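You operate a simulated robot arm through the tools that you are given. There is no shell and no other tool. Be economical: measure what you need, move in short steps, check, and stop when the job is done.

The job below is to be done with a simulated robot arm. You get a single attempt, and the scene is never put back.

Task
Shut the soap drawer; start cotton at 60 with a 3-hour delay.

It is judged by the outcome, as a careful person would: the job done as asked, and still so three seconds after it is handed in. It fails if anything else is knocked over, pushed out of place, dropped, spilled or broken.

Robot
A 6-joint arm with a two-finger parallel gripper, fixed in place. Base frame: the origin is at the foot of the arm, x ahead of it, y to its left, z up. Lengths are in mm, angles in degrees, forces in N, time in s.
With the tool pointing down near the work surface it reaches from about 140 to 640 mm from the base axis. Its first joint turns from -115.0 to 115.0 degrees. Payload 4.2 kg.
The tool frame sits at the grasp point between the pads (the TCP): z along the fingers, y along the line on which they close. The tips reach 23 mm beyond it. The gripper opens to 94 mm. The fingers are 38 mm wide and 10 mm thick; the gripper's body (54 by 96 mm) begins 39 mm behind the TCP.
Orientation is told as [roll, pitch, yaw] about the base's x, y, z axes, in that order, counted from this pose: with the fingers straight down and closing along the base's y, the tool's x points along the base's -x, its y along +y and its z along -z.

Tools
- The arm moves only by the tool nudge_tool. Its argument "moves" is a list of rows, each a list of 7 numbers: the shift along the tool's x, y, z in mm, then the turn, a rotation vector about the tool's x, y, z in rad, then the opening, from 0 (shut) to 1 (fully open). In form: [[tx, ty, tz, ax, ay, az, jaw], ...]. A call has 1 to 12 rows; each row shifts and turns the commanded pose from where the row before left it, along the tool's axes as they then stand. A row lasts 0.2 s, in which the tool goes at most 50 mm and 8.6 degrees; a call with a longer step from one row to the next is refused whole, and so is a gripper value outside its range. Where a pose cannot be reached the arm comes as near as it can. A force on the tool above 90 N (or 10 N above the force at the start of the call, whichever is more), or a blocked arm, ends the call early, and 0.2 s more pass. Each finger travels about 108 mm/s and halts on what it meets, pressing with about 41 N; the grip force reading is that of the motor and also rises with nothing between the fingers. The clock runs only during rows and for 0.2 s after the last one: add rows that do not move to give the fingers time. It gives the time, the measured TCP pose, the force on the tool (base axes), the opening and the grip force at its end, in the units of the frame above (readings bear some noise), with the torque about the TCP (base axes, N m) and any sound that the robot's microphone picked up.
- Cameras (640 x 400 px; columns grow to the right, rows downward): "scene" is fixed at [49.6, 500, 1548.6]; the picture's right is [0.31, -0.95, 0.00], its down [-0.86, -0.28, -0.43] and it looks along [0.41, 0.13, -0.90] (base axes); focal length 214 px, centre (320, 200). "wrist" rides on the gripper at [86, 16, -75] in the tool frame; the picture's right is [-0.18, 0.98, 0.00], its down [-0.58, -0.11, -0.81] and it looks along [-0.79, -0.15, 0.59] (tool axes); focal length 243 px, centre (320, 200).
- camera(camera): a new picture of that camera. The clock stands still meanwhile.
- raise_lower(by): slides the trunk up (or, below 0, down) by that many mm; the arm rides with it, the base frame stays. It gives what a move gives, with no picture.
- point_at(camera, pixels): for up to 12 pixels [column, row] of the newest picture of that camera ("zoom" is the newest enlarged one), the place [x, y, z] in the base frame of the surface seen there, good to about 2 mm. The clock stands still meanwhile.
- enlarge(camera, box): a new picture of the part [left, top, right, bottom] of that camera's present view, enlarged. The clock stands still meanwhile.
- close_job(): hands the job in; it is judged then, once.

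Go step by step. Measure first, check grasps and placings, and put right what went wrong. The budget is 80 turns and 38 pictures, counting those below and the enlarged ones. Unless the task says otherwise, let go and move clear before handing in, and close with one line.

The tools are called after "Call:" as name(argument=value, ...) on one line, values as JSON. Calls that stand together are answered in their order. nudge_tool: Moves the arm, as the interface text tells. Its arguments: {"type":"object","properties":{"moves":{"type":"array","items":{"type":"array","items":{"type":"number"}}}},"required":["moves"]} The other tools are called the same way: raise_lower (by) slides the trunk up or down; camera (camera) takes a picture; point_at (camera, pixels) gives the place of the surface under pixels of a picture; enlarge (camera, box) takes an enlarged picture of a part of a camera's view; close_job () hands the job in.

At the start:

```text
clock: 0.0
eef_pos: [492.1, 104.7, 1246.7]
ee_rot: [0.1, 0.0, 0.0]
ft_force: [0.1, -0.2, 0.2]
ft_torque: [0.03, -0.03, 0.01]
opening: 94.0
grip_force: 0.1
trunk travel left (down, up): [-850.0, 140.0]
```

scene: 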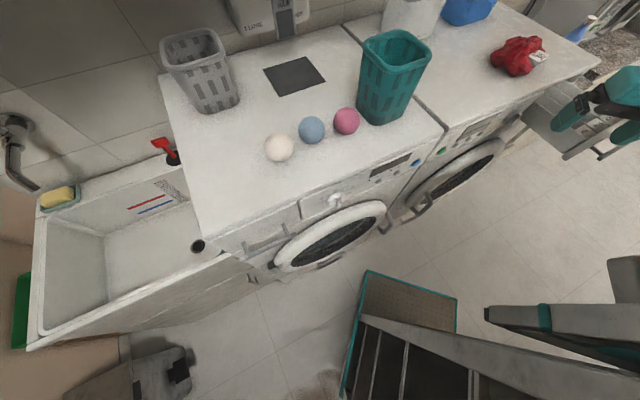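
wrist: 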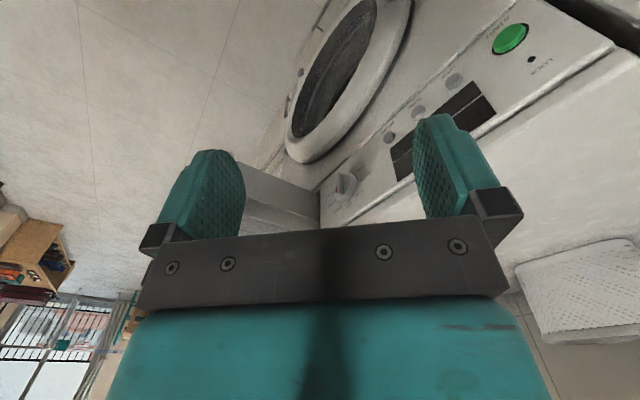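

The scene shows two machines side by side; the panel controls are around pixels (330,200) to (480,125). I'll enlarge those parts to tell which is which.

Call:
enlarge(camera="scene", box=[220, 130, 420, 280])

Call:
enlarge(camera="scene", box=[400, 60, 600, 220])

Call:
enlarge(camera="wrist", box=[240, 0, 640, 250])

```text
2.67 times, centred on (320, 205) of scene
```

zoom: 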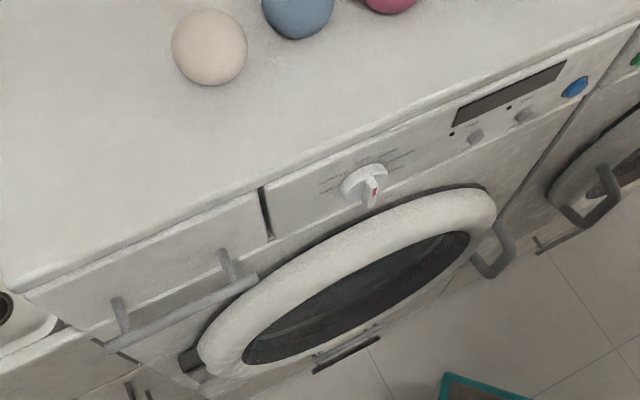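

```text
2.50 times, centred on (500, 140) of scene
```

zoom: 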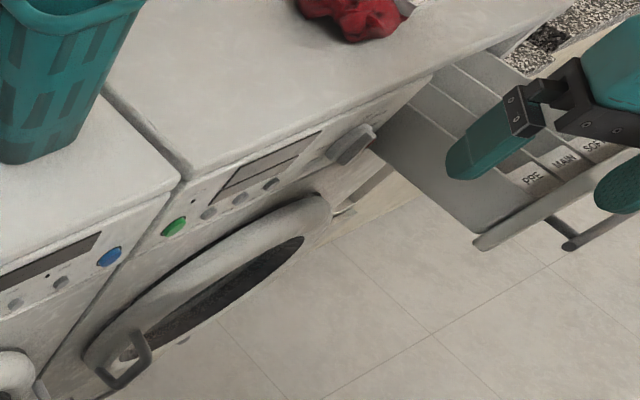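

```text
1.60 times, centred on (440, 125) of wrist
```

zoom: 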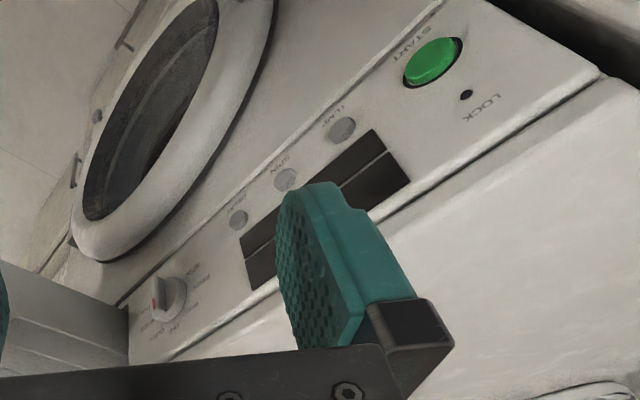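

The washer is the right-hand machine: open drawer marked PRE/MAIN/SOFT, a dial, three small buttons, two displays and a green START. I'll measure the panel and drawer points.

Call:
point_at(camera="zoom", pixels=[[432, 62], [342, 129], [285, 179], [239, 220], [170, 298], [158, 292], [466, 95], [380, 235], [570, 75], [150, 345], [60, 310], [125, 300]])

Call:
enlarge(camera="scene", box=[500, 60, 640, 170])

```text
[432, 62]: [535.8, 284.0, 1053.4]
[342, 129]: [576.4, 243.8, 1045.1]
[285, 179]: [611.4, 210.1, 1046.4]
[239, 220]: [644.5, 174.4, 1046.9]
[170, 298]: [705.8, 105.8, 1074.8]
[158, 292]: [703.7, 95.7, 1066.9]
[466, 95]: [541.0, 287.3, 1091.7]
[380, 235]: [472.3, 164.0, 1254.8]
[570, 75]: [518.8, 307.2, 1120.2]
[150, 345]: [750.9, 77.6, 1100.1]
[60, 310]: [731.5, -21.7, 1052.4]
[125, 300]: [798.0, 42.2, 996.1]
```

```text
3.64 times, centred on (570, 115) of scene
```

zoom: 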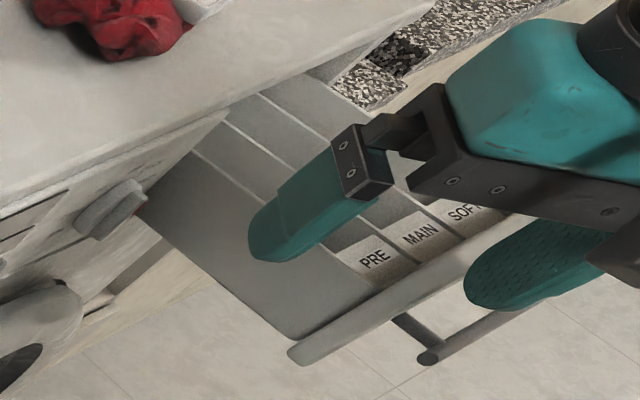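

I'll measure the drawer front and its handle.

Call:
point_at(camera="zoom", pixels=[[300, 355], [400, 300], [510, 235], [430, 355], [490, 325], [290, 325], [145, 210], [375, 260], [465, 210], [240, 95], [120, 200], [410, 330]])

```text
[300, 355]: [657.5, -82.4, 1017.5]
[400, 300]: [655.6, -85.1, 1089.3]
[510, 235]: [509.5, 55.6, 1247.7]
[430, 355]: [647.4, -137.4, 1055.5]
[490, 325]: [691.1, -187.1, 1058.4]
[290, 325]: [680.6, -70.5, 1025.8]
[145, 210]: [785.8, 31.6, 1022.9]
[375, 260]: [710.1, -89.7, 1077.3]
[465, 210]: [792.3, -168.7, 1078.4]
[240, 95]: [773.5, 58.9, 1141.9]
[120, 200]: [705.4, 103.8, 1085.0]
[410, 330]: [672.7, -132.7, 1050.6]
```

The panel is vertical, facing about (-0.71,-0.70); its small buttons sit at z≈1046, the dial near (706,106,1075). The drawer front is about 175 mm out, with its handle near (665,-160,1055). I'll shut the jaws, turn 45° and tilt level to face the panel.

Call:
nudge_tool(moves=[[0, 0, 0, 0, 0, -0.132, 0.5], [0, 0, 0, 0, 0, -0.132, 0], [0, 0, 0, 0, 0, -0.132, 0], [0, 0, 0, 0, 0, -0.132, 0], [0, 0, 0, 0, 0, -0.132, 0], [0, 0, 0, 0, 0, -0.132, 0]])

Call:
nudge_tool(moves=[[0, 0, 0, 0, -0.1428, 0, 0], [0, 0, 0, 0, -0.1428, 0, 0], [0, 0, 0, 0, -0.1428, 0, 0], [0, 0, 0, 0, -0.1428, 0, 0], [0, 0, 0, 0, -0.1428, 0, 0], [0, 0, 0, 0, -0.1428, 0, 0], [0, 0, 0, 0, -0.1428, 0, 0], [0, 0, 0, 0, -0.1428, 0, 0], [0, 0, 0, 0, -0.1428, 0, 0], [0, 0, 0, 0, -0.1428, 0, 0], [0, 0, 0, 0, -0.1428, 0, 0]])

```text
clock: 1.4
eef_pos: [492.4, 104.2, 1245.6]
ee_rot: [0.0, 0.0, 45.5]
ft_force: [0.9, 0.0, -0.1]
ft_torque: [0.0, -0.02, 0.0]
opening: 0.0
grip_force: 41.0
trunk travel left (down, up): [-850.0, 140.0]
```

```text
clock: 3.8
eef_pos: [584.0, 164.0, 1299.6]
ee_rot: [1.0, -89.6, 44.2]
ft_force: [0.2, -0.4, 0.9]
ft_torque: [-0.06, 0.04, -0.07]
opening: 0.1
grip_force: 40.7
out of reach, approached as far as the arm can: row 5, 6, 7, 8, 9, 10, 11
trunk travel left (down, up): [-850.0, 140.0]
```

The arm is level but was pushed out to (584,164,1300), still above the machine top (~1140). I'll look through the wrist camera.

Call:
camera(camera="wrist")

Call:
camera(camera="scene")

```text
31 pictures are left
```

wrist: 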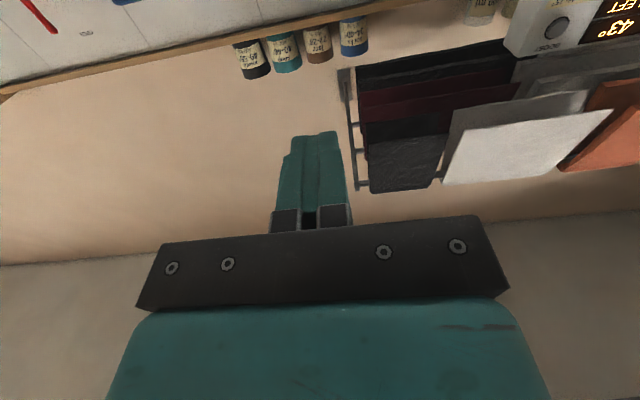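

```text
30 pictures are left
```

scene: 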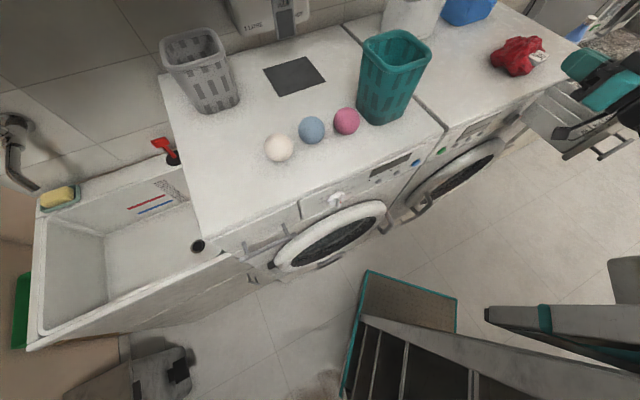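

The wrist view shows only the wall at this height, so the level pose is no good for reading. I'll tilt back down and move back for a frontal view of the panel.

Call:
nudge_tool(moves=[[0, 0, 0, 0, 0.1428, 0, 0], [0, 0, 0, 0, 0.1428, 0, 0], [0, 0, 0, 0, 0.1428, 0, 0], [0, 0, 0, 0, 0.1428, 0, 0], [0, 0, 0, 0, 0.1428, 0, 0], [0, 0, 0, 0, 0.1428, 0, 0], [0, 0, 0, 0, 0.1428, 0, 0], [0, 0, 0, 0, 0.1428, 0, 0], [0, 0, 0, 0, 0.1428, 0, 0], [0, 0, 0, 0, 0.1428, 0, 0], [0, 0, 0, 0, 0.1428, 0, 0]])

```text
clock: 6.2
eef_pos: [584.3, 164.3, 1298.7]
ee_rot: [-0.1, 0.1, 45.4]
ft_force: [-0.6, -0.3, 0.6]
ft_torque: [0.0, -0.01, 0.02]
opening: 0.1
grip_force: 40.8
trunk travel left (down, up): [-850.0, 140.0]
```

The pose is vertical at (584,164,1299). I'll back off 180 mm from the panel, go down 129 mm and look.

Call:
nudge_tool(moves=[[45, 0, 0, 0, 0, 0, 0], [45, 0, 0, 0, 0, 0, 0], [45, 0, 0, 0, 0, 0, 0], [45, 0, 0, 0, 0, 0, 0], [0, 0, 43, 0, 0, 0, 0], [0, 0, 43, 0, 0, 0, 0], [0, 0, 43, 0, 0, 0, 0]])

Call:
camera(camera="wrist")

```text
clock: 7.8
eef_pos: [454.2, 34.2, 1167.1]
ee_rot: [0.0, 0.0, 45.3]
ft_force: [-0.7, -0.2, 0.2]
ft_torque: [0.03, -0.01, 0.0]
opening: 0.0
grip_force: 41.0
trunk travel left (down, up): [-850.0, 140.0]
```

```text
29 pictures are left
```

wrist: 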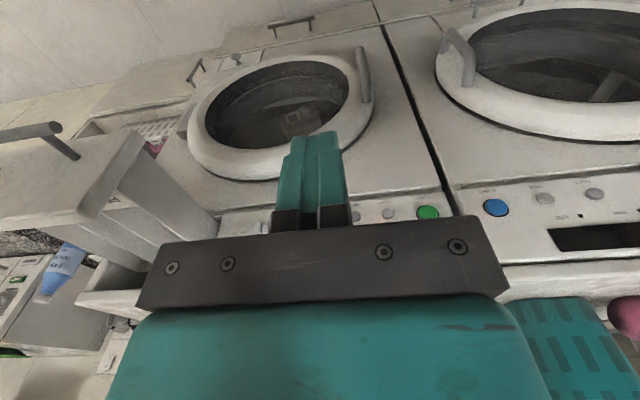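

The picture is upside-down and the gripper hides the panel at row 205. I'll rise 110 mm so the panel moves up in the view, then enlarge.

Call:
nudge_tool(moves=[[0, -30, -37, 0, 0, 0, 0], [0, -30, -37, 0, 0, 0, 0], [0, -20, -37, 0, 0, 0, 0]])

Call:
enlarge(camera="wrist", box=[220, 20, 520, 220])

```text
clock: 8.6
eef_pos: [514.1, -19.7, 1283.0]
ee_rot: [0.0, -0.1, 45.3]
ft_force: [0.3, -0.1, -0.1]
ft_torque: [-0.02, 0.05, 0.02]
opening: 0.0
grip_force: 40.8
trunk travel left (down, up): [-850.0, 140.0]
```

```text
2.00 times, centred on (370, 120) of wrist
```

zoom: 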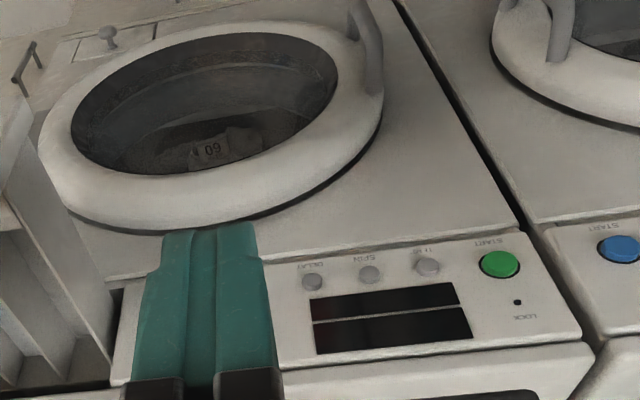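

The buttons from left to right on the machine are START, TEMP, SPIN, DELAY, and both displays are dark. I'll shift left so that the dial comes out from behind the finger.

Call:
nudge_tool(moves=[[0, 45, 0, 0, 0, 0, 0], [0, 45, 0, 0, 0, 0, 0], [-20, 40, 0, 0, 0, 0, 0]])

Call:
enlarge(camera="wrist", box=[150, 70, 330, 220])

```text
clock: 9.4
eef_pos: [434.8, 86.3, 1282.3]
ee_rot: [0.0, 0.0, 45.4]
ft_force: [0.5, 0.4, 1.1]
ft_torque: [0.02, -0.01, 0.0]
opening: 0.0
grip_force: 41.2
trunk travel left (down, up): [-850.0, 140.0]
```

```text
2.67 times, centred on (240, 145) of wrist
```

zoom: 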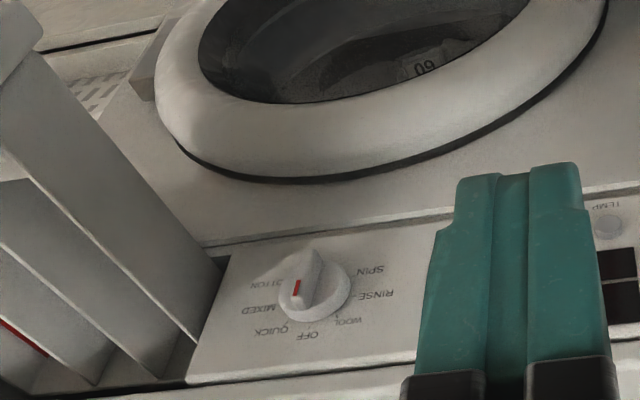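

Dial labels seen upside-down: SPIN, RINSE, WOOL, OFF (top), QUICK, MIXED, COTTON. I'll enlarge more to read the pointer.

Call:
enlarge(camera="wrist", box=[210, 130, 270, 170])

```text
10.00 times, centred on (240, 150) of wrist
```

zoom: 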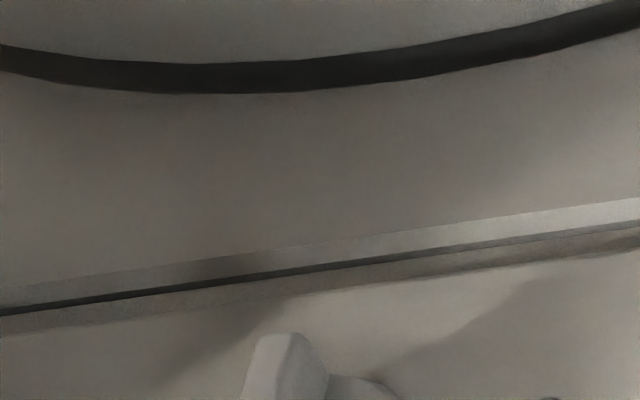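

Call:
enlarge(camera="wrist", box=[214, 160, 270, 200])

```text
10.00 times, centred on (242, 180) of wrist
```

zoom: 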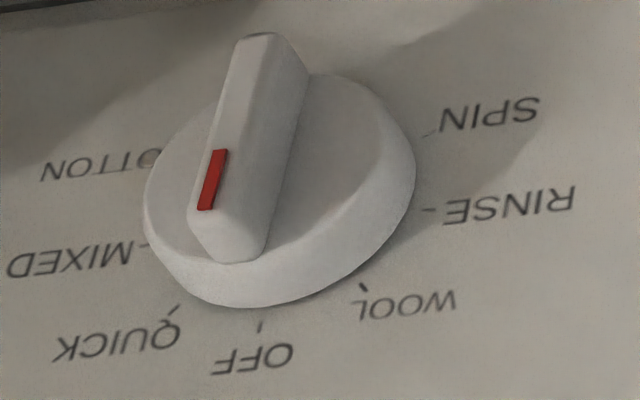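

The red end of the dial's bar points at OFF. COTTON is three stops clockwise seen from the front. I'll measure the ticks and the bar ends.

Call:
point_at(camera="zoom", pixels=[[260, 327], [172, 308], [143, 246], [152, 165], [362, 287], [428, 210], [428, 135], [268, 36], [208, 205], [225, 252], [255, 130], [380, 270]])

Call:
enlarge(camera="wrist", box=[300, 80, 500, 220])

```text
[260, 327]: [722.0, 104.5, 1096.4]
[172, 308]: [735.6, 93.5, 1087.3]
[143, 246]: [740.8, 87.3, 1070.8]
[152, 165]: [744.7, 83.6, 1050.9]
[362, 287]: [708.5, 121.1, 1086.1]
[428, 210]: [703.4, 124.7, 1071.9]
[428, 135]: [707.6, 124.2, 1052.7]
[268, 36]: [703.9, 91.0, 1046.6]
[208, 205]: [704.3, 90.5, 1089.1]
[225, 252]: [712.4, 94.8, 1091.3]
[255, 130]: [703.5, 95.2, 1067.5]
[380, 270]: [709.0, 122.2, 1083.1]
```

```text
2.86 times, centred on (400, 150) of wrist
```

zoom: 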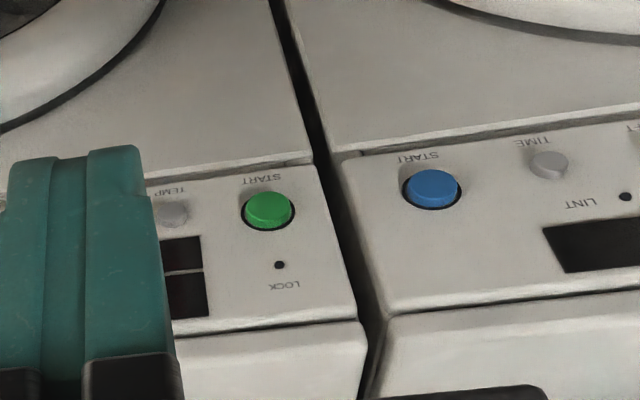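

OFF is at 12 o'clock and the stops are 40° apart, so COTTON is at +120°. The dial's centre is near (702,98,1067) on the panel. The drawer comes first: I'll move in front of its handle, well above it, and level the tool.

Call:
nudge_tool(moves=[[8.7, -41.3, 0, 0, 0, 0, 0], [8.7, -41.3, 0, 0, 0, 0, 0], [8.7, -41.3, 0, 0, 0, 0, 0], [8.7, -41.3, 0, 0, 0, 0, 0], [8.7, -41.3, 0, 0, 0, 0, 0], [8.7, -41.3, 0, 0, 0, 0, 0], [8.7, -41.3, 0, 0, 0, 0, 0], [8.7, -41.3, 0, 0, 0, 0, 0]])

Call:
nudge_tool(moves=[[0, 0, 0, 0, -0.1428, 0, 0], [0, 0, 0, 0, -0.1428, 0, 0], [0, 0, 0, 0, -0.1428, 0, 0], [0, 0, 0, 0, -0.1428, 0, 0], [0, 0, 0, 0, -0.1428, 0, 0], [0, 0, 0, 0, -0.1428, 0, 0], [0, 0, 0, 0, -0.1428, 0, 0], [0, 0, 0, 0, -0.1428, 0, 0], [0, 0, 0, 0, -0.1428, 0, 0], [0, 0, 0, 0, -0.1428, 0, 0], [0, 0, 0, 0, -0.1428, 0, 0]])

Call:
camera(camera="scene")

```text
clock: 11.2
eef_pos: [624.6, -195.8, 1278.4]
ee_rot: [0.0, 0.0, 45.4]
ft_force: [-0.3, 0.6, 0.4]
ft_torque: [-0.02, -0.04, -0.01]
opening: 0.0
grip_force: 41.0
trunk travel left (down, up): [-850.0, 140.0]
```

```text
clock: 13.6
eef_pos: [623.2, -194.1, 1277.6]
ee_rot: [-0.3, -81.3, 45.3]
ft_force: [0.2, -0.4, 0.1]
ft_torque: [0.0, 0.0, 0.01]
opening: 0.0
grip_force: 41.1
out of reach, approached as far as the arm can: row 11
trunk travel left (down, up): [-850.0, 140.0]
```

```text
23 pictures are left
```

scene: 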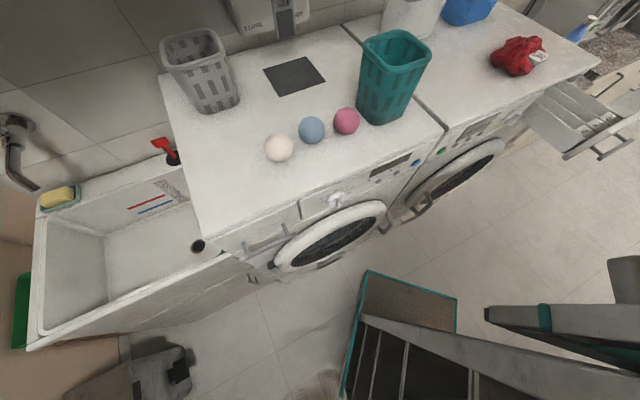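

The tool is nearly level (-81°) at (623,-194,1278), and the drawer is now in clear view at (580,120). I'll measure its front and handle, and the grey and teal things at the lower right.

Call:
enlarge(camera="scene", box=[520, 60, 640, 170])

Call:
point_at(camera="scene", pixels=[[410, 300], [370, 360], [500, 360], [580, 320], [625, 280], [460, 330]])

```text
3.64 times, centred on (580, 115) of scene
```

zoom: 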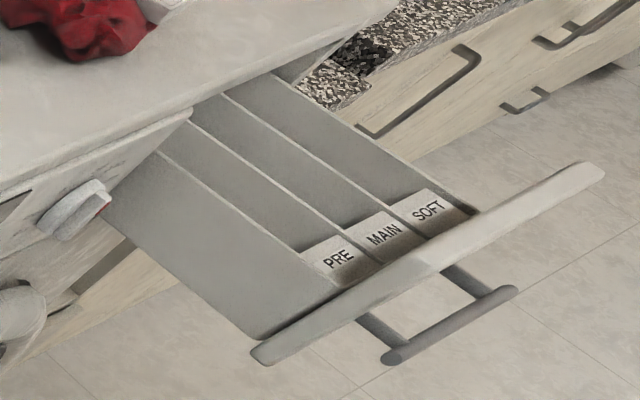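

```text
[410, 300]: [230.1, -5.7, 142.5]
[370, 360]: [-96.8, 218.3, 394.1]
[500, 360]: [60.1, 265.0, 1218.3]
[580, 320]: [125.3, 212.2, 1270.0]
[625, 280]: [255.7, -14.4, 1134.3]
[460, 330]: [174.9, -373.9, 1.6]
```

Call:
point_at(camera="zoom", pixels=[[262, 358], [600, 180], [395, 358], [508, 295], [450, 325], [375, 305], [470, 255], [385, 330], [260, 325], [420, 280], [372, 325], [465, 280]])

```text
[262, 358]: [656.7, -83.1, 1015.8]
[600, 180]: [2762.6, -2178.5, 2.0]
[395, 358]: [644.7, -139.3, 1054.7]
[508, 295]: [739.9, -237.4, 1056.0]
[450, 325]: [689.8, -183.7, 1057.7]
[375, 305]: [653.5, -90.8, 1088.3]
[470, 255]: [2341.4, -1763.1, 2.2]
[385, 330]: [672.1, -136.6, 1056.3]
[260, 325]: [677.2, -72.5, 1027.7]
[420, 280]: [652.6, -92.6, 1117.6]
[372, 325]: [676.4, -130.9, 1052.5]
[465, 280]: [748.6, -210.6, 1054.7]
```

The handle bar runs from (645,-139) to (740,-237) at z≈1055, about 30 mm ahead of the tips. I'll lower the trunk by 222 mm to bring the tips level with it.

Call:
raise_lower(by=-222)

Call:
nudge_tool(moves=[[0, -12, 0, 0, -0.07, 0, 0], [0, -12, 0, 0, -0.07, 0, 0]])

```text
clock: 15.9
eef_pos: [623.1, -193.5, 1057.2]
ee_rot: [-0.2, -81.2, 45.3]
ft_force: [-0.1, -1.2, -0.5]
ft_torque: [0.0, -0.02, -0.01]
opening: 0.2
grip_force: 41.5
trunk travel left (down, up): [-628.0, 362.0]
```

```text
clock: 16.6
eef_pos: [652.6, -178.2, 1047.0]
ee_rot: [-1.4, -83.2, 45.2]
ft_force: [-0.7, -0.6, 0.0]
ft_torque: [-0.01, -0.03, -0.02]
opening: 0.0
grip_force: 41.5
out of reach, approached as far as the arm can: row 1, 2
trunk travel left (down, up): [-628.0, 362.0]
```

The tips are about at the bar: (653,-178,1047), force near zero. I'll push straight toward the machine in short rows.

Call:
nudge_tool(moves=[[-5, 0, 10, 0, 0, 0, 0], [-2, 0, 15, 0, 0, 0, 0], [-2, 0, 15, 0, 0, 0, 0], [-2, 0, 15, 0, 0, 0, 0], [-2, 0, 15, 0, 0, 0, 0]])

Call:
camera(camera="scene")

```text
clock: 17.8
eef_pos: [712.2, -119.3, 1055.7]
ee_rot: [-0.8, -86.0, 45.5]
ft_force: [0.1, -0.6, 0.0]
ft_torque: [-0.01, 0.0, 0.02]
opening: 0.0
grip_force: 40.6
out of reach, approached as far as the arm can: row 1
trunk travel left (down, up): [-628.0, 362.0]
```

```text
21 pictures are left
```

scene: 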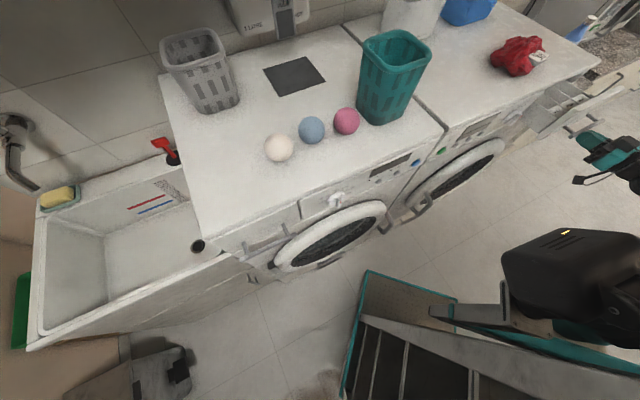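

The drawer is sliding in freely (the tray at (540,110) is shorter now). I'll keep pushing.

Call:
nudge_tool(moves=[[-1, 0, 15, 0, 0, 0, 0], [-1, 0, 15, 0, 0, 0, 0], [-1, 0, 15, 0, 0, 0, 0], [-1, 0, 15, 0, 0, 0, 0], [-1, 0, 10, 0, 0, 0, 0]])

Call:
enlarge(camera="scene", box=[500, 60, 640, 170])

```text
clock: 18.9
eef_pos: [761.8, -70.0, 1055.1]
ee_rot: [-1.3, -86.0, 45.9]
ft_force: [0.7, -0.2, -0.5]
ft_torque: [-0.01, -0.04, 0.02]
opening: 0.0
grip_force: 41.2
trunk travel left (down, up): [-628.0, 362.0]
```

```text
3.64 times, centred on (570, 115) of scene
```

zoom: 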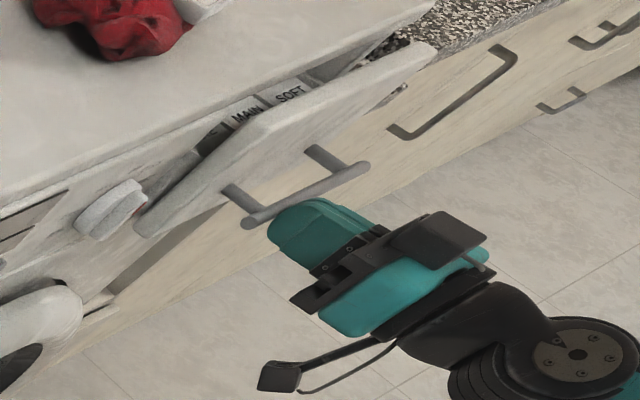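

The drawer is nearly in, with the SOFT label just showing at (290,95). I'll keep pushing in smaller rows.

Call:
nudge_tool(moves=[[-0.7, 0, 10, 0, 0, 0, 0], [-0.7, 0, 10, 0, 0, 0, 0], [-0.5, 0, 6, 0, 0, 0, 0], [-0.5, 0, 6, 0, 0, 0, 0], [0, 0, 5, 0, 0, 0, 0], [0, 0, 5, 0, 0, 0, 0]])

Call:
enlarge(camera="scene", box=[500, 60, 640, 170])

```text
clock: 20.3
eef_pos: [784.6, -47.3, 1054.7]
ee_rot: [5.5, -85.7, 39.1]
ft_force: [-75.6, -50.4, 7.9]
ft_torque: [-0.55, -0.11, 0.67]
opening: 0.1
grip_force: 41.6
trunk travel left (down, up): [-628.0, 362.0]
stopped in row 6: the force on the tool passed its limit at 104 N (the readings are from after the stop); the commanded pose is now the measured one
```

```text
3.64 times, centred on (570, 115) of scene
```

zoom: 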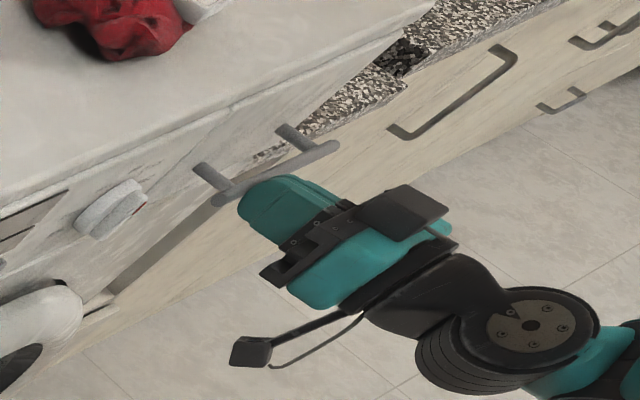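

The drawer front is flush now. I'll back off 50 mm, then move left in front of the dial and open the jaws part way.

Call:
nudge_tool(moves=[[0, 0, -15, 0, 0, 0, 0], [0, 0, -20, 0, 0, 0, 0], [0, 0, -15, 0, 0, 0, 0], [-3, 38, 0, -0.012, 0, 0, 0], [-3, 38, 0, 0, 0, 0, 0], [-3, 38, 0, 0, 0, 0, 0.4], [-3, 38, 0, 0, 0, 0, 0.4]])

Call:
camera(camera="wrist")

```text
clock: 21.9
eef_pos: [644.9, 28.9, 1070.2]
ee_rot: [4.7, -85.6, 40.7]
ft_force: [0.4, 0.1, 0.5]
ft_torque: [0.05, 0.02, 0.04]
opening: 37.5
grip_force: 0.2
trunk travel left (down, up): [-628.0, 362.0]
```

```text
18 pictures are left
```

wrist: 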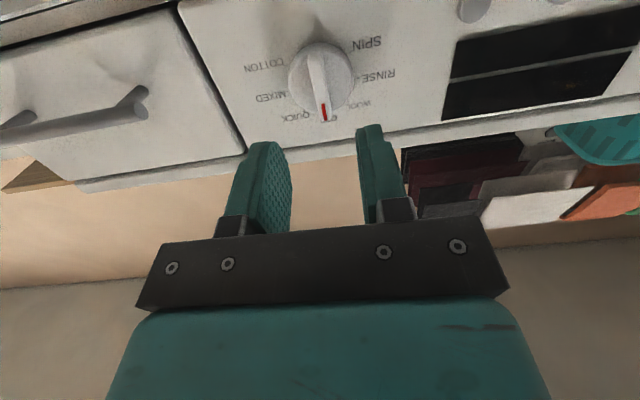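

The dial is right ahead at (322,75), with its bar vertical, and the drawer is shut. I'll measure it from here.

Call:
point_at(camera="wrist", pixels=[[316, 60], [320, 75], [323, 105], [327, 117], [333, 75], [338, 100], [300, 75], [345, 60], [270, 110], [385, 45], [235, 100], [200, 60]])

```text
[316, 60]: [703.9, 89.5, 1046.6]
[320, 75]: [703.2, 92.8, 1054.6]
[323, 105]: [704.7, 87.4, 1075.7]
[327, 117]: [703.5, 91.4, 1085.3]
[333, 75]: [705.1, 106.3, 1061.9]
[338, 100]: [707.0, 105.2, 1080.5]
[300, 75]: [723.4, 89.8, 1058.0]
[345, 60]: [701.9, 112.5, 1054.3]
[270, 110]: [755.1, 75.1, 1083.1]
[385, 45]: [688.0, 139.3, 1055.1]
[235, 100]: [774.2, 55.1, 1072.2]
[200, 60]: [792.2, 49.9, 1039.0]
```

The bar's face is at depth 23 mm off the panel and its centre is near z 1067, straight ahead. I'll move in 40 mm while levelling, then check.

Call:
nudge_tool(moves=[[0, 0, 20, 0, 0, 0, 0.4], [0, 0, 20, 0, 0, 0, 0.4], [0, 0, 0, 0, -0.04, 0, 0.4], [0, 0, 0, 0, -0.035, 0, 0.4]])

```text
clock: 22.9
eef_pos: [672.7, 58.1, 1066.1]
ee_rot: [73.7, -89.6, -28.3]
ft_force: [-0.2, -0.5, 0.1]
ft_torque: [0.01, -0.01, -0.02]
opening: 37.5
grip_force: 0.0
trunk travel left (down, up): [-628.0, 362.0]
```

It's level and centred (z 1066). I'll go in 31 mm and close on the bar.

Call:
nudge_tool(moves=[[-1, 0, 11, 0, 0, 0, 0.4], [0, 0, 10, 0, 0, 0, 0.4], [0, 0, 10, 0, 0, 0, 0.4], [0, 0, 0, 0, 0, 0, 0.2], [0, 0, 0, 0, 0, 0, 0], [0, 0, 0, 0, 0, 0, 0]])

Call:
camera(camera="wrist")

```text
clock: 24.3
eef_pos: [695.5, 80.0, 1068.4]
ee_rot: [76.4, -89.6, -30.9]
ft_force: [5.7, 0.3, 2.4]
ft_torque: [-0.12, 0.12, -0.26]
opening: 9.7
grip_force: 44.8
trunk travel left (down, up): [-628.0, 362.0]
```

```text
17 pictures are left
```

wrist: 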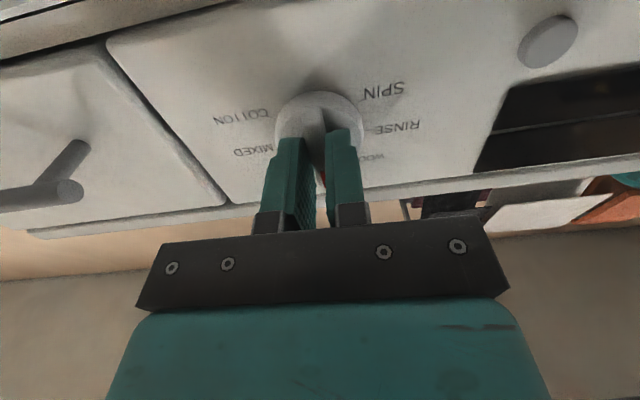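

The bar is held at 9.7 mm. I'll turn it clockwise a first 40° (one stop) and check the direction.

Call:
nudge_tool(moves=[[0, 0, 0, 0, 0, 0.1396, 0], [0, 0, 0, 0, 0, 0.1396, 0], [0, 0, 0, 0, 0, 0.1396, 0], [0, 0, 0, 0, 0, 0.1396, 0], [0, 0, 0, 0, 0, 0.1396, 0]])

Call:
camera(camera="wrist")

```text
clock: 25.5
eef_pos: [695.6, 79.1, 1068.8]
ee_rot: [89.8, -49.4, -44.4]
ft_force: [-1.2, -9.6, -1.5]
ft_torque: [-0.03, -0.02, -0.33]
opening: 9.8
grip_force: 45.4
trunk travel left (down, up): [-628.0, 362.0]
```

```text
16 pictures are left
```

wrist: 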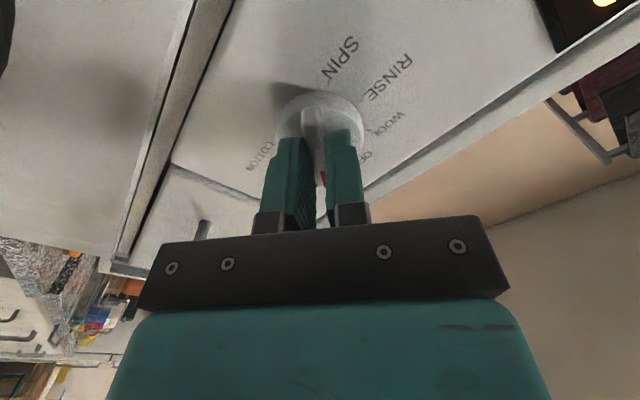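

The dial turned to QUICK: OFF is now right of the pointer and the display lit at the upper right. I'll turn 80° more.

Call:
nudge_tool(moves=[[0, 0, 0, 0, 0, 0.1396, 0], [0, 0, 0, 0, 0, 0.1396, 0], [0, 0, 0, 0, 0, 0.1396, 0], [0, 0, 0, 0, 0, 0.1396, 0], [0, 0, 0, 0, 0, 0.1396, 0], [0, 0, 0, 0, 0, 0.1396, 0], [0, 0, 0, 0, 0, 0.1396, 0], [0, 0, 0, 0, 0, 0.1396, 0], [0, 0, 0, 0, 0, 0.1396, 0], [0, 0, 0, 0, 0, 0.1396, 0]])

Call:
camera(camera="wrist")

```text
clock: 27.7
eef_pos: [695.6, 79.5, 1066.6]
ee_rot: [89.7, 30.6, -44.6]
ft_force: [19.3, -13.0, -5.6]
ft_torque: [0.0, -0.7, 0.27]
opening: 9.6
grip_force: 45.0
trunk travel left (down, up): [-628.0, 362.0]
```

```text
15 pictures are left
```

wrist: 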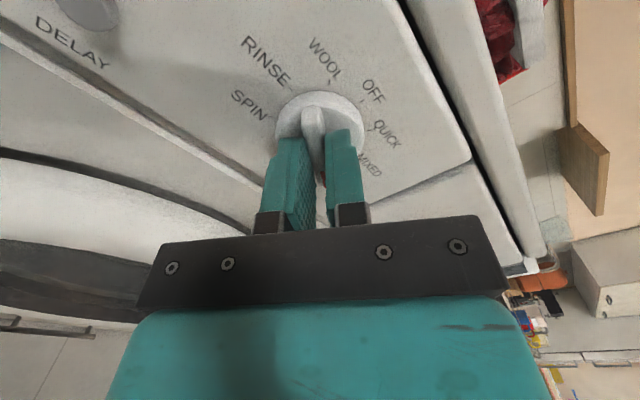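

The pointer is past MIXED, at COTTON. I'll release, back straight off 55 mm and look.

Call:
nudge_tool(moves=[[0, 0, 0, 0, 0, 0, 0.3], [0, 0, 0, 0, 0, 0, 0.4], [0, 0, 0, 0, 0, 0, 0.4], [0, 0, -15, 0, 0, 0, 0.4], [0, 0, -20, 0, 0, 0, 0.4], [0, 0, -20, 0, 0, 0, 0.4]])

Call:
nudge_tool(moves=[[0, 0, 0, 0, 0, 0.1496, 0.2], [0, 0, 0, 0, 0, 0.1496, 0], [0, 0, 0, 0, 0, 0.1496, 0], [0, 0, 0, 0, 0, 0.1496, 0], [0, 0, 0, 0, 0, 0.1496, 0], [0, 0, 0, 0, 0, 0.1496, 0], [0, 0, 0, 0, 0, 0.1496, 0]])

Call:
camera(camera="wrist")

```text
clock: 29.1
eef_pos: [658.8, 41.9, 1069.7]
ee_rot: [89.3, 30.4, -44.8]
ft_force: [-0.5, -0.5, 0.7]
ft_torque: [0.0, 0.0, 0.02]
opening: 37.6
grip_force: 0.0
out of reach, approached as far as the arm can: row 6
trunk travel left (down, up): [-628.0, 362.0]
```

```text
clock: 30.7
eef_pos: [658.9, 41.2, 1070.9]
ee_rot: [-49.3, 89.2, 176.2]
ft_force: [-0.1, -0.8, -0.2]
ft_torque: [-0.01, 0.01, -0.01]
opening: 0.0
grip_force: 40.6
trunk travel left (down, up): [-628.0, 362.0]
```

```text
14 pictures are left
```

wrist: 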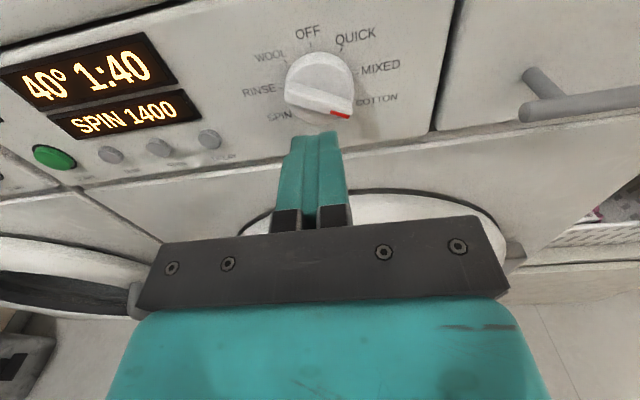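

The view is upright now: the dial points to COTTON, the display shows 40° 1:40 and SPIN 1400. I'll measure TEMP (110,155), SPIN (158,147), DELAY (209,140) and START (54,157).

Call:
point_at(camera="wrist", pixels=[[110, 154], [158, 146], [209, 138], [54, 156], [70, 155], [135, 140], [104, 155], [112, 158]])

```text
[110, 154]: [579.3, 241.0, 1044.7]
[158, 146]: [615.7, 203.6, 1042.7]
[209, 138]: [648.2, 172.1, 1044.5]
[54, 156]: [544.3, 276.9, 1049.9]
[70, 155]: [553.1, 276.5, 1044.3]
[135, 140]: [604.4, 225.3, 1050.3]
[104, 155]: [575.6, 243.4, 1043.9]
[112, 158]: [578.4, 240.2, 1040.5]
```

DELAY is near s=332, SPIN 285, TEMP 235 along the panel, at z≈1044. Level reach close to the base is tight, so I'll raise the tool on the arm and lower the trunk by the same amount before moving left.

Call:
nudge_tool(moves=[[40, 0, 0, 0, 0, 0, 0], [40, 0, 0, 0, 0, 0, 0], [20, 0, 0, 0, 0, 0, 0]])

Call:
raise_lower(by=-118)

Call:
nudge_tool(moves=[[0, -40, 0, 0, 0, 0, 0], [0, -40, 0, 0, 0, 0, 0], [0, -40, 0, 0, 0, 0, 0], [0, -40, 0, 0, 0, 0, 0], [0, -39, 0, 0, 0, 0, 0]])

```text
clock: 31.5
eef_pos: [659.8, 42.0, 1170.0]
ee_rot: [-74.6, 89.6, 150.9]
ft_force: [0.2, 0.3, 0.4]
ft_torque: [-0.01, 0.0, -0.01]
opening: 0.0
grip_force: 41.3
trunk travel left (down, up): [-628.0, 362.0]
```

```text
clock: 33.0
eef_pos: [660.1, 41.5, 1053.0]
ee_rot: [-73.7, 89.6, 151.7]
ft_force: [0.5, -0.2, -0.3]
ft_torque: [0.01, -0.02, 0.03]
opening: 0.0
grip_force: 41.2
trunk travel left (down, up): [-510.0, 480.0]
```

```text
clock: 34.1
eef_pos: [519.6, 179.6, 1054.1]
ee_rot: [-97.2, 89.7, 128.6]
ft_force: [0.5, -0.4, -0.7]
ft_torque: [0.01, 0.01, 0.06]
opening: 0.0
grip_force: 41.0
trunk travel left (down, up): [-510.0, 480.0]
```

The reach is fine here, TCP (520,180,1054), in front of TEMP. I'll move in 52 mm and look before pressing.

Call:
nudge_tool(moves=[[-3, -3, 20, 0, 0, 0, 0], [0, 0, 20, 0, 0, 0, 0], [0, 0, 12, 0, 0, 0, 0]])

Call:
camera(camera="wrist")

```text
clock: 35.0
eef_pos: [557.7, 212.9, 1048.9]
ee_rot: [-73.8, 89.8, 152.0]
ft_force: [1.1, -0.3, 0.7]
ft_torque: [0.02, 0.03, -0.01]
opening: 0.0
grip_force: 40.9
out of reach, approached as far as the arm can: row 1, 2
trunk travel left (down, up): [-510.0, 480.0]
```

```text
13 pictures are left
```

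wrist: 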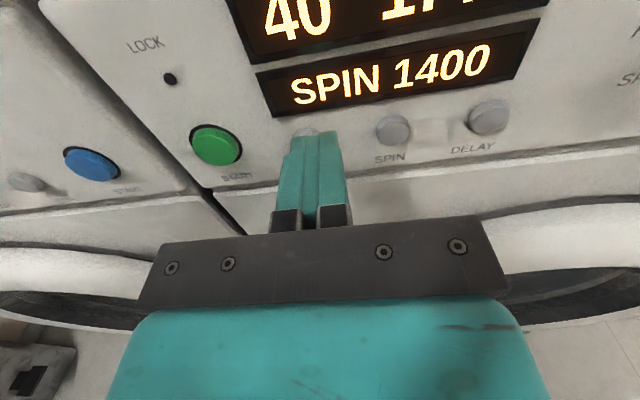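

The tip is 12 mm short of the button and TEMP shows at (303,133), left of the tip. I'll measure the button centres precisely.

Call:
point_at(camera="wrist", pixels=[[303, 132], [393, 130], [488, 117], [216, 146], [393, 118], [393, 142], [488, 104], [488, 130], [292, 133], [313, 128], [370, 170], [420, 165]])

```text
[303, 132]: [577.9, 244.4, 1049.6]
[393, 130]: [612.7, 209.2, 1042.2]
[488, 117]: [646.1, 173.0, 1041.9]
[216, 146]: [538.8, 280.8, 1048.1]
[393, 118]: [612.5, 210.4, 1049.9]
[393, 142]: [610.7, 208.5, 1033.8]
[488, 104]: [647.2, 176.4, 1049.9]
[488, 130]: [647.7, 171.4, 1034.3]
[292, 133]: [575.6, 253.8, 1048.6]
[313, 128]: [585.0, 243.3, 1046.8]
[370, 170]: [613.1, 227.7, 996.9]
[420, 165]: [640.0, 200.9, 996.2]
```

SPIN centre is s=282 and DELAY 332, so TEMP is at s≈233. I'll shift left 8 mm, press in small steps, and back off.

Call:
nudge_tool(moves=[[-2, -8, 0, 0, 0, 0, 0], [0, 0, 9, 0, 0, 0, 0], [0, 0, 2, 0, 0, 0, 0], [0, 0, 2, 0, 0, 0, 0], [0, 0, 2, 0, 0, 0, 0]])

```text
clock: 36.1
eef_pos: [568.9, 221.4, 1044.1]
ee_rot: [-75.9, 89.7, 149.8]
ft_force: [-0.8, -0.8, 0.4]
ft_torque: [-0.04, 0.01, 0.01]
opening: 0.0
grip_force: 40.6
out of reach, approached as far as the arm can: row 1
trunk travel left (down, up): [-510.0, 480.0]
```

The left shift was limited by reach (s still 243) and there is no contact force yet. I'll back off and adapt the height: the tool higher on the arm, the trunk lower.

Call:
nudge_tool(moves=[[0, 0, -15, 0, 0, 0, 0], [25, 0, 0, 0, 0, 0, 0], [40, 0, 0, 0, 0, 0, 0], [40, 0, 0, 0, 0, 0, 0]])

Call:
raise_lower(by=-95)

Call:
camera(camera="wrist")

```text
clock: 37.1
eef_pos: [575.2, 191.2, 1143.1]
ee_rot: [-58.4, 89.9, 167.4]
ft_force: [-0.1, 0.2, 0.3]
ft_torque: [0.02, 0.0, -0.01]
opening: 0.0
grip_force: 41.2
out of reach, approached as far as the arm can: row 2, 3, 4
trunk travel left (down, up): [-510.0, 480.0]
```

```text
clock: 38.4
eef_pos: [575.1, 191.7, 1049.0]
ee_rot: [-77.2, 89.9, 148.6]
ft_force: [0.2, 0.5, -0.9]
ft_torque: [-0.02, 0.0, -0.02]
opening: 0.1
grip_force: 40.8
trunk travel left (down, up): [-415.0, 575.0]
```

```text
12 pictures are left
```

wrist: 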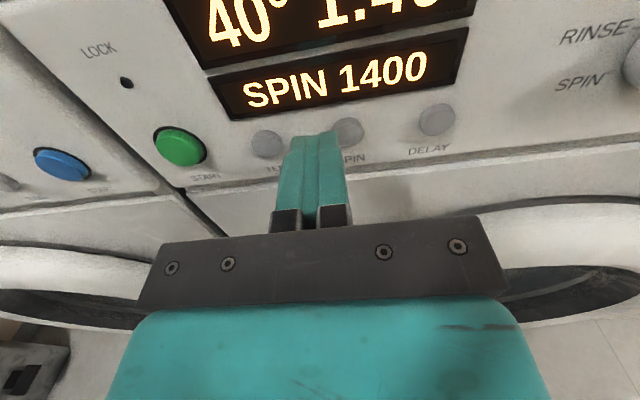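

Still 40° and SPIN 1400, so nothing was pressed. The limit looks like the wrist roll, since the tool is flipped 180°; I'll back off a little, turn the tool back 90° and restore the height.

Call:
nudge_tool(moves=[[0, 0, 0, 0, 0, -0.1496, 0], [0, 0, 0, 0, 0, -0.1496, 0], [0, 0, 0, 0, 0, -0.1496, 0], [0, 0, 0, 0, 0, -0.1496, 0], [0, 0, 0, 0, 0, -0.1496, 0], [0, 0, 0, 0, 0, -0.1496, 0], [0, 0, 0, 0, 0, -0.1496, 0], [0, 0, 0, 0, 0, -0.1496, 0], [0, 0, 0, 0, 0, -0.1496, 0], [0, 0, 0, 0, 0, -0.1496, 0], [0, 0, 0, 0, 0, -0.0748, 0]])

Call:
nudge_tool(moves=[[10, 0, 0, 0, 0, 0, 0], [15, 0, 0, 0, 0, 0, 0], [10, 0, 0, 0, 0, 0, 0]])

```text
clock: 40.8
eef_pos: [573.3, 192.7, 1047.2]
ee_rot: [90.0, 0.0, -44.1]
ft_force: [0.1, -1.3, 0.0]
ft_torque: [-0.02, -0.03, 0.01]
opening: 0.1
grip_force: 40.6
trunk travel left (down, up): [-415.0, 575.0]
```

```text
clock: 41.6
eef_pos: [549.0, 216.2, 1049.0]
ee_rot: [90.0, 0.1, -44.2]
ft_force: [0.3, -0.4, -0.6]
ft_torque: [-0.03, -0.02, -0.01]
opening: 0.2
grip_force: 41.2
trunk travel left (down, up): [-415.0, 575.0]
```

That solved it: now at s=233, tip 16 mm from the button plane. I'll drop 6 mm and press in small steps.

Call:
nudge_tool(moves=[[0, -6, 6, 0, 0, 0, 0], [0, 0, 7, 0, 0, 0, 0], [0, 0, 2, 0, 0, 0, 0], [0, 0, 2, 0, 0, 0, 0], [0, 0, 1.5, 0, 0, 0, 0]])

```text
clock: 42.8
eef_pos: [561.0, 229.0, 1042.2]
ee_rot: [90.1, 0.1, -44.1]
ft_force: [-2.8, -0.6, -0.4]
ft_torque: [0.02, 0.02, -0.01]
opening: 0.1
grip_force: 40.5
trunk travel left (down, up): [-415.0, 575.0]
heard: click
```

A click was heard at light force. I'll back off 18 mm and read the display.

Call:
nudge_tool(moves=[[0, 0, -8, 0, 0, 0, 0], [0, 0, -10, 0, 0, 0, 0]])

Call:
camera(camera="wrist")

```text
clock: 43.4
eef_pos: [549.0, 215.2, 1043.2]
ee_rot: [90.0, 0.1, -44.0]
ft_force: [0.0, -0.8, -0.2]
ft_torque: [0.0, -0.02, -0.01]
opening: 0.0
grip_force: 41.1
trunk travel left (down, up): [-415.0, 575.0]
```

```text
11 pictures are left
```

wrist: 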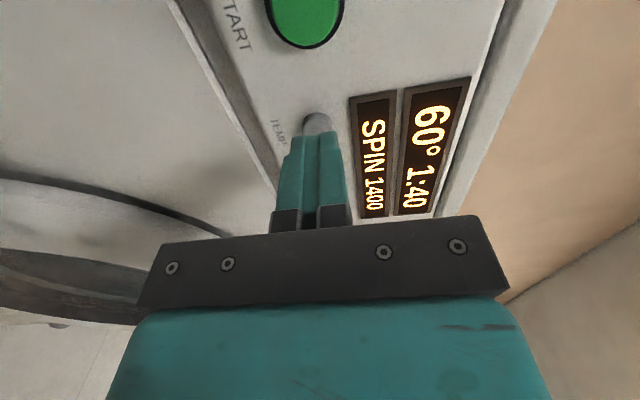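

The display reads 60°. Now I'll slide 98.5 mm right to DELAY, press once and back off.

Call:
nudge_tool(moves=[[-33, 0, 0, 0, 0, 0, 0], [-33, 0, 0, 0, 0, 0, 0], [-32.5, 0, 0, 0, 0, 0, 0]])

```text
clock: 44.2
eef_pos: [620.0, 148.8, 1043.4]
ee_rot: [90.0, 0.1, -44.1]
ft_force: [0.1, -0.5, 0.3]
ft_torque: [0.03, 0.0, 0.0]
opening: 0.1
grip_force: 41.4
trunk travel left (down, up): [-415.0, 575.0]
```

Call:
nudge_tool(moves=[[0, 0, 8, 0, 0, 0, 0], [0, 0, 4, 0, 0, 0, 0], [0, 0, 2, 0, 0, 0, 0], [0, 0, 1.5, 0, 0, 0, 0]])

```text
clock: 45.2
eef_pos: [630.7, 158.7, 1042.5]
ee_rot: [90.0, 0.1, -44.1]
ft_force: [-0.4, -1.1, -0.2]
ft_torque: [-0.01, -0.01, -0.01]
opening: 0.0
grip_force: 41.2
trunk travel left (down, up): [-415.0, 575.0]
```

No click and hardly any force yet; I'll press 2 to 3 mm further in small steps.

Call:
nudge_tool(moves=[[0, 0, 1, 0, 0, 0, 0], [0, 0, 1, 0, 0, 0, 0]])

```text
clock: 45.8
eef_pos: [632.5, 161.1, 1042.7]
ee_rot: [89.9, 0.1, -44.2]
ft_force: [-2.5, -0.7, 0.1]
ft_torque: [0.0, 0.01, 0.0]
opening: 0.1
grip_force: 41.4
trunk travel left (down, up): [-415.0, 575.0]
heard: click
```

A click was heard. I'll back off 12 mm and look.

Call:
nudge_tool(moves=[[0, 0, -6, 0, 0, 0, 0], [0, 0, -6, 0, 0, 0, 0]])

Call:
camera(camera="wrist")

```text
clock: 46.4
eef_pos: [623.3, 152.2, 1042.6]
ee_rot: [89.9, 0.1, -44.1]
ft_force: [0.3, 0.0, -0.4]
ft_torque: [-0.01, -0.01, 0.01]
opening: 0.0
grip_force: 41.1
trunk travel left (down, up): [-415.0, 575.0]
```

```text
10 pictures are left
```

wrist: 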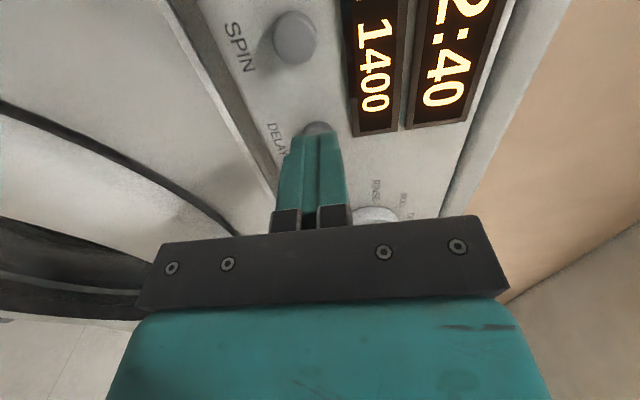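

The end time went from 1:40 to 2:40, so one press adds 1 h. Two more presses should give 4:40, a 3-hour delay; I'll press again.

Call:
nudge_tool(moves=[[0, 0, 6, 0, 0, 0, 0], [0, 0, 4, 0, 0, 0, 0], [0, 0, 1, 0, 0, 0, 0], [0, 0, 1, 0, 0, 0, 0]])

```text
clock: 47.4
eef_pos: [631.8, 159.0, 1043.0]
ee_rot: [90.0, 0.1, -44.1]
ft_force: [-3.9, -1.9, 1.0]
ft_torque: [0.0, -0.06, 0.02]
opening: 0.0
grip_force: 41.4
trunk travel left (down, up): [-415.0, 575.0]
heard: click
```

Call:
nudge_tool(moves=[[0, 0, -6, 0, 0, 0, 0], [0, 0, -6, 0, 0, 0, 0], [0, 0, 0, 0, 0, 0, 0]])

Call:
nudge_tool(moves=[[0, 0, 6, 0, 0, 0, 0], [0, 0, 4, 0, 0, 0, 0], [0, 0, 1, 0, 0, 0, 0], [0, 0, 1, 0, 0, 0, 0]])

```text
clock: 48.2
eef_pos: [623.8, 152.0, 1041.4]
ee_rot: [90.1, 0.1, -44.2]
ft_force: [0.2, 0.1, -0.7]
ft_torque: [-0.01, 0.01, -0.02]
opening: 0.2
grip_force: 41.2
trunk travel left (down, up): [-415.0, 575.0]
```

```text
clock: 49.2
eef_pos: [631.9, 159.0, 1042.1]
ee_rot: [90.1, 0.1, -44.2]
ft_force: [-0.9, -2.5, -0.9]
ft_torque: [0.01, 0.01, -0.06]
opening: 0.1
grip_force: 41.0
trunk travel left (down, up): [-415.0, 575.0]
heard: click
```

A third click. I'll back off 18 mm, slide 100 mm left, where the displays can be read, and look.

Call:
nudge_tool(moves=[[0, 0, -8, 0, 0, 0, 0], [0, 0, -10, 0, 0, 0, 0], [35, 0, 0, 0, 0, 0, 0], [35, 0, 0, 0, 0, 0, 0], [30, 0, 0, 0, 0, 0, 0]])

Call:
camera(camera="wrist")

```text
clock: 50.4
eef_pos: [549.8, 214.7, 1040.7]
ee_rot: [90.0, 0.1, -44.2]
ft_force: [0.1, -0.3, 0.8]
ft_torque: [0.02, -0.01, -0.02]
opening: 0.2
grip_force: 41.3
trunk travel left (down, up): [-415.0, 575.0]
```

```text
9 pictures are left
```

wrist: 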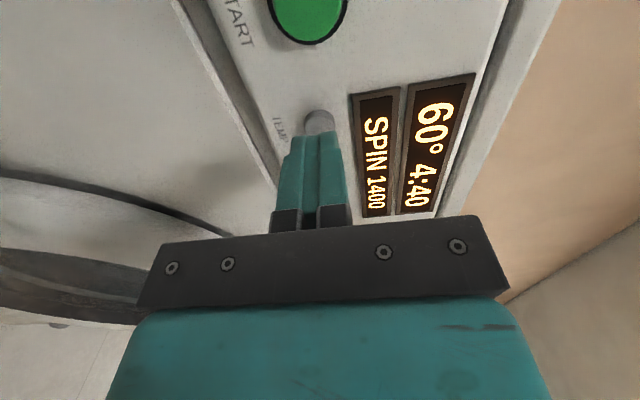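

The display reads 60° 4:40: cotton at 60 with a 3-hour delay. Now on to START, 56 mm further left and 7 mm up.

Call:
nudge_tool(moves=[[28, 4, 0, 0, 0, 0, 0], [28, 3, 0, 0, 0, 0, 0]])

Call:
camera(camera="wrist")

```text
clock: 51.0
eef_pos: [508.6, 255.3, 1048.3]
ee_rot: [89.9, 0.1, -44.2]
ft_force: [0.2, -0.4, 0.4]
ft_torque: [0.02, -0.04, -0.01]
opening: 0.1
grip_force: 40.8
trunk travel left (down, up): [-415.0, 575.0]
```

```text
8 pictures are left
```

wrist: 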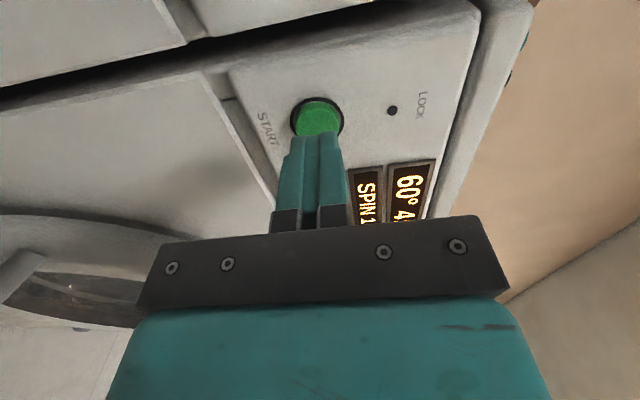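

The tip is lined up with START (317,118). I'll press in small steps.

Call:
nudge_tool(moves=[[0, 0, 10, 0, 0, 0, 0], [0, 0, 5, 0, 0, 0, 0], [0, 0, 1.5, 0, 0, 0, 0], [0, 0, 1.5, 0, 0, 0, 0], [0, 0, 1, 0, 0, 0, 0]])

```text
clock: 52.2
eef_pos: [521.8, 269.1, 1049.9]
ee_rot: [90.0, 0.1, -44.2]
ft_force: [-0.7, -1.7, -0.1]
ft_torque: [0.01, 0.01, -0.04]
opening: 0.0
grip_force: 40.4
trunk travel left (down, up): [-415.0, 575.0]
heard: click
```

A click. I'll back off and check the display and the LOCK lamp.

Call:
nudge_tool(moves=[[0, 0, -10, 0, 0, 0, 0], [0, 0, -15, 0, 0, 0, 0], [-30, 0, 0, 0, 0, 0, 0], [-30, 0, -10, 0, 0, 0, 0]])

Call:
camera(camera="wrist")

```text
clock: 53.2
eef_pos: [539.8, 200.9, 1049.7]
ee_rot: [89.9, 0.1, -44.1]
ft_force: [1.5, 0.0, -0.2]
ft_torque: [-0.01, 0.01, 0.02]
opening: 0.1
grip_force: 40.4
trunk travel left (down, up): [-415.0, 575.0]
```

```text
7 pictures are left
```

wrist: 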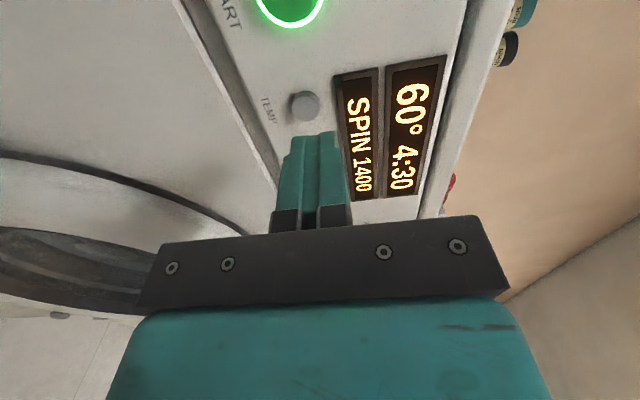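

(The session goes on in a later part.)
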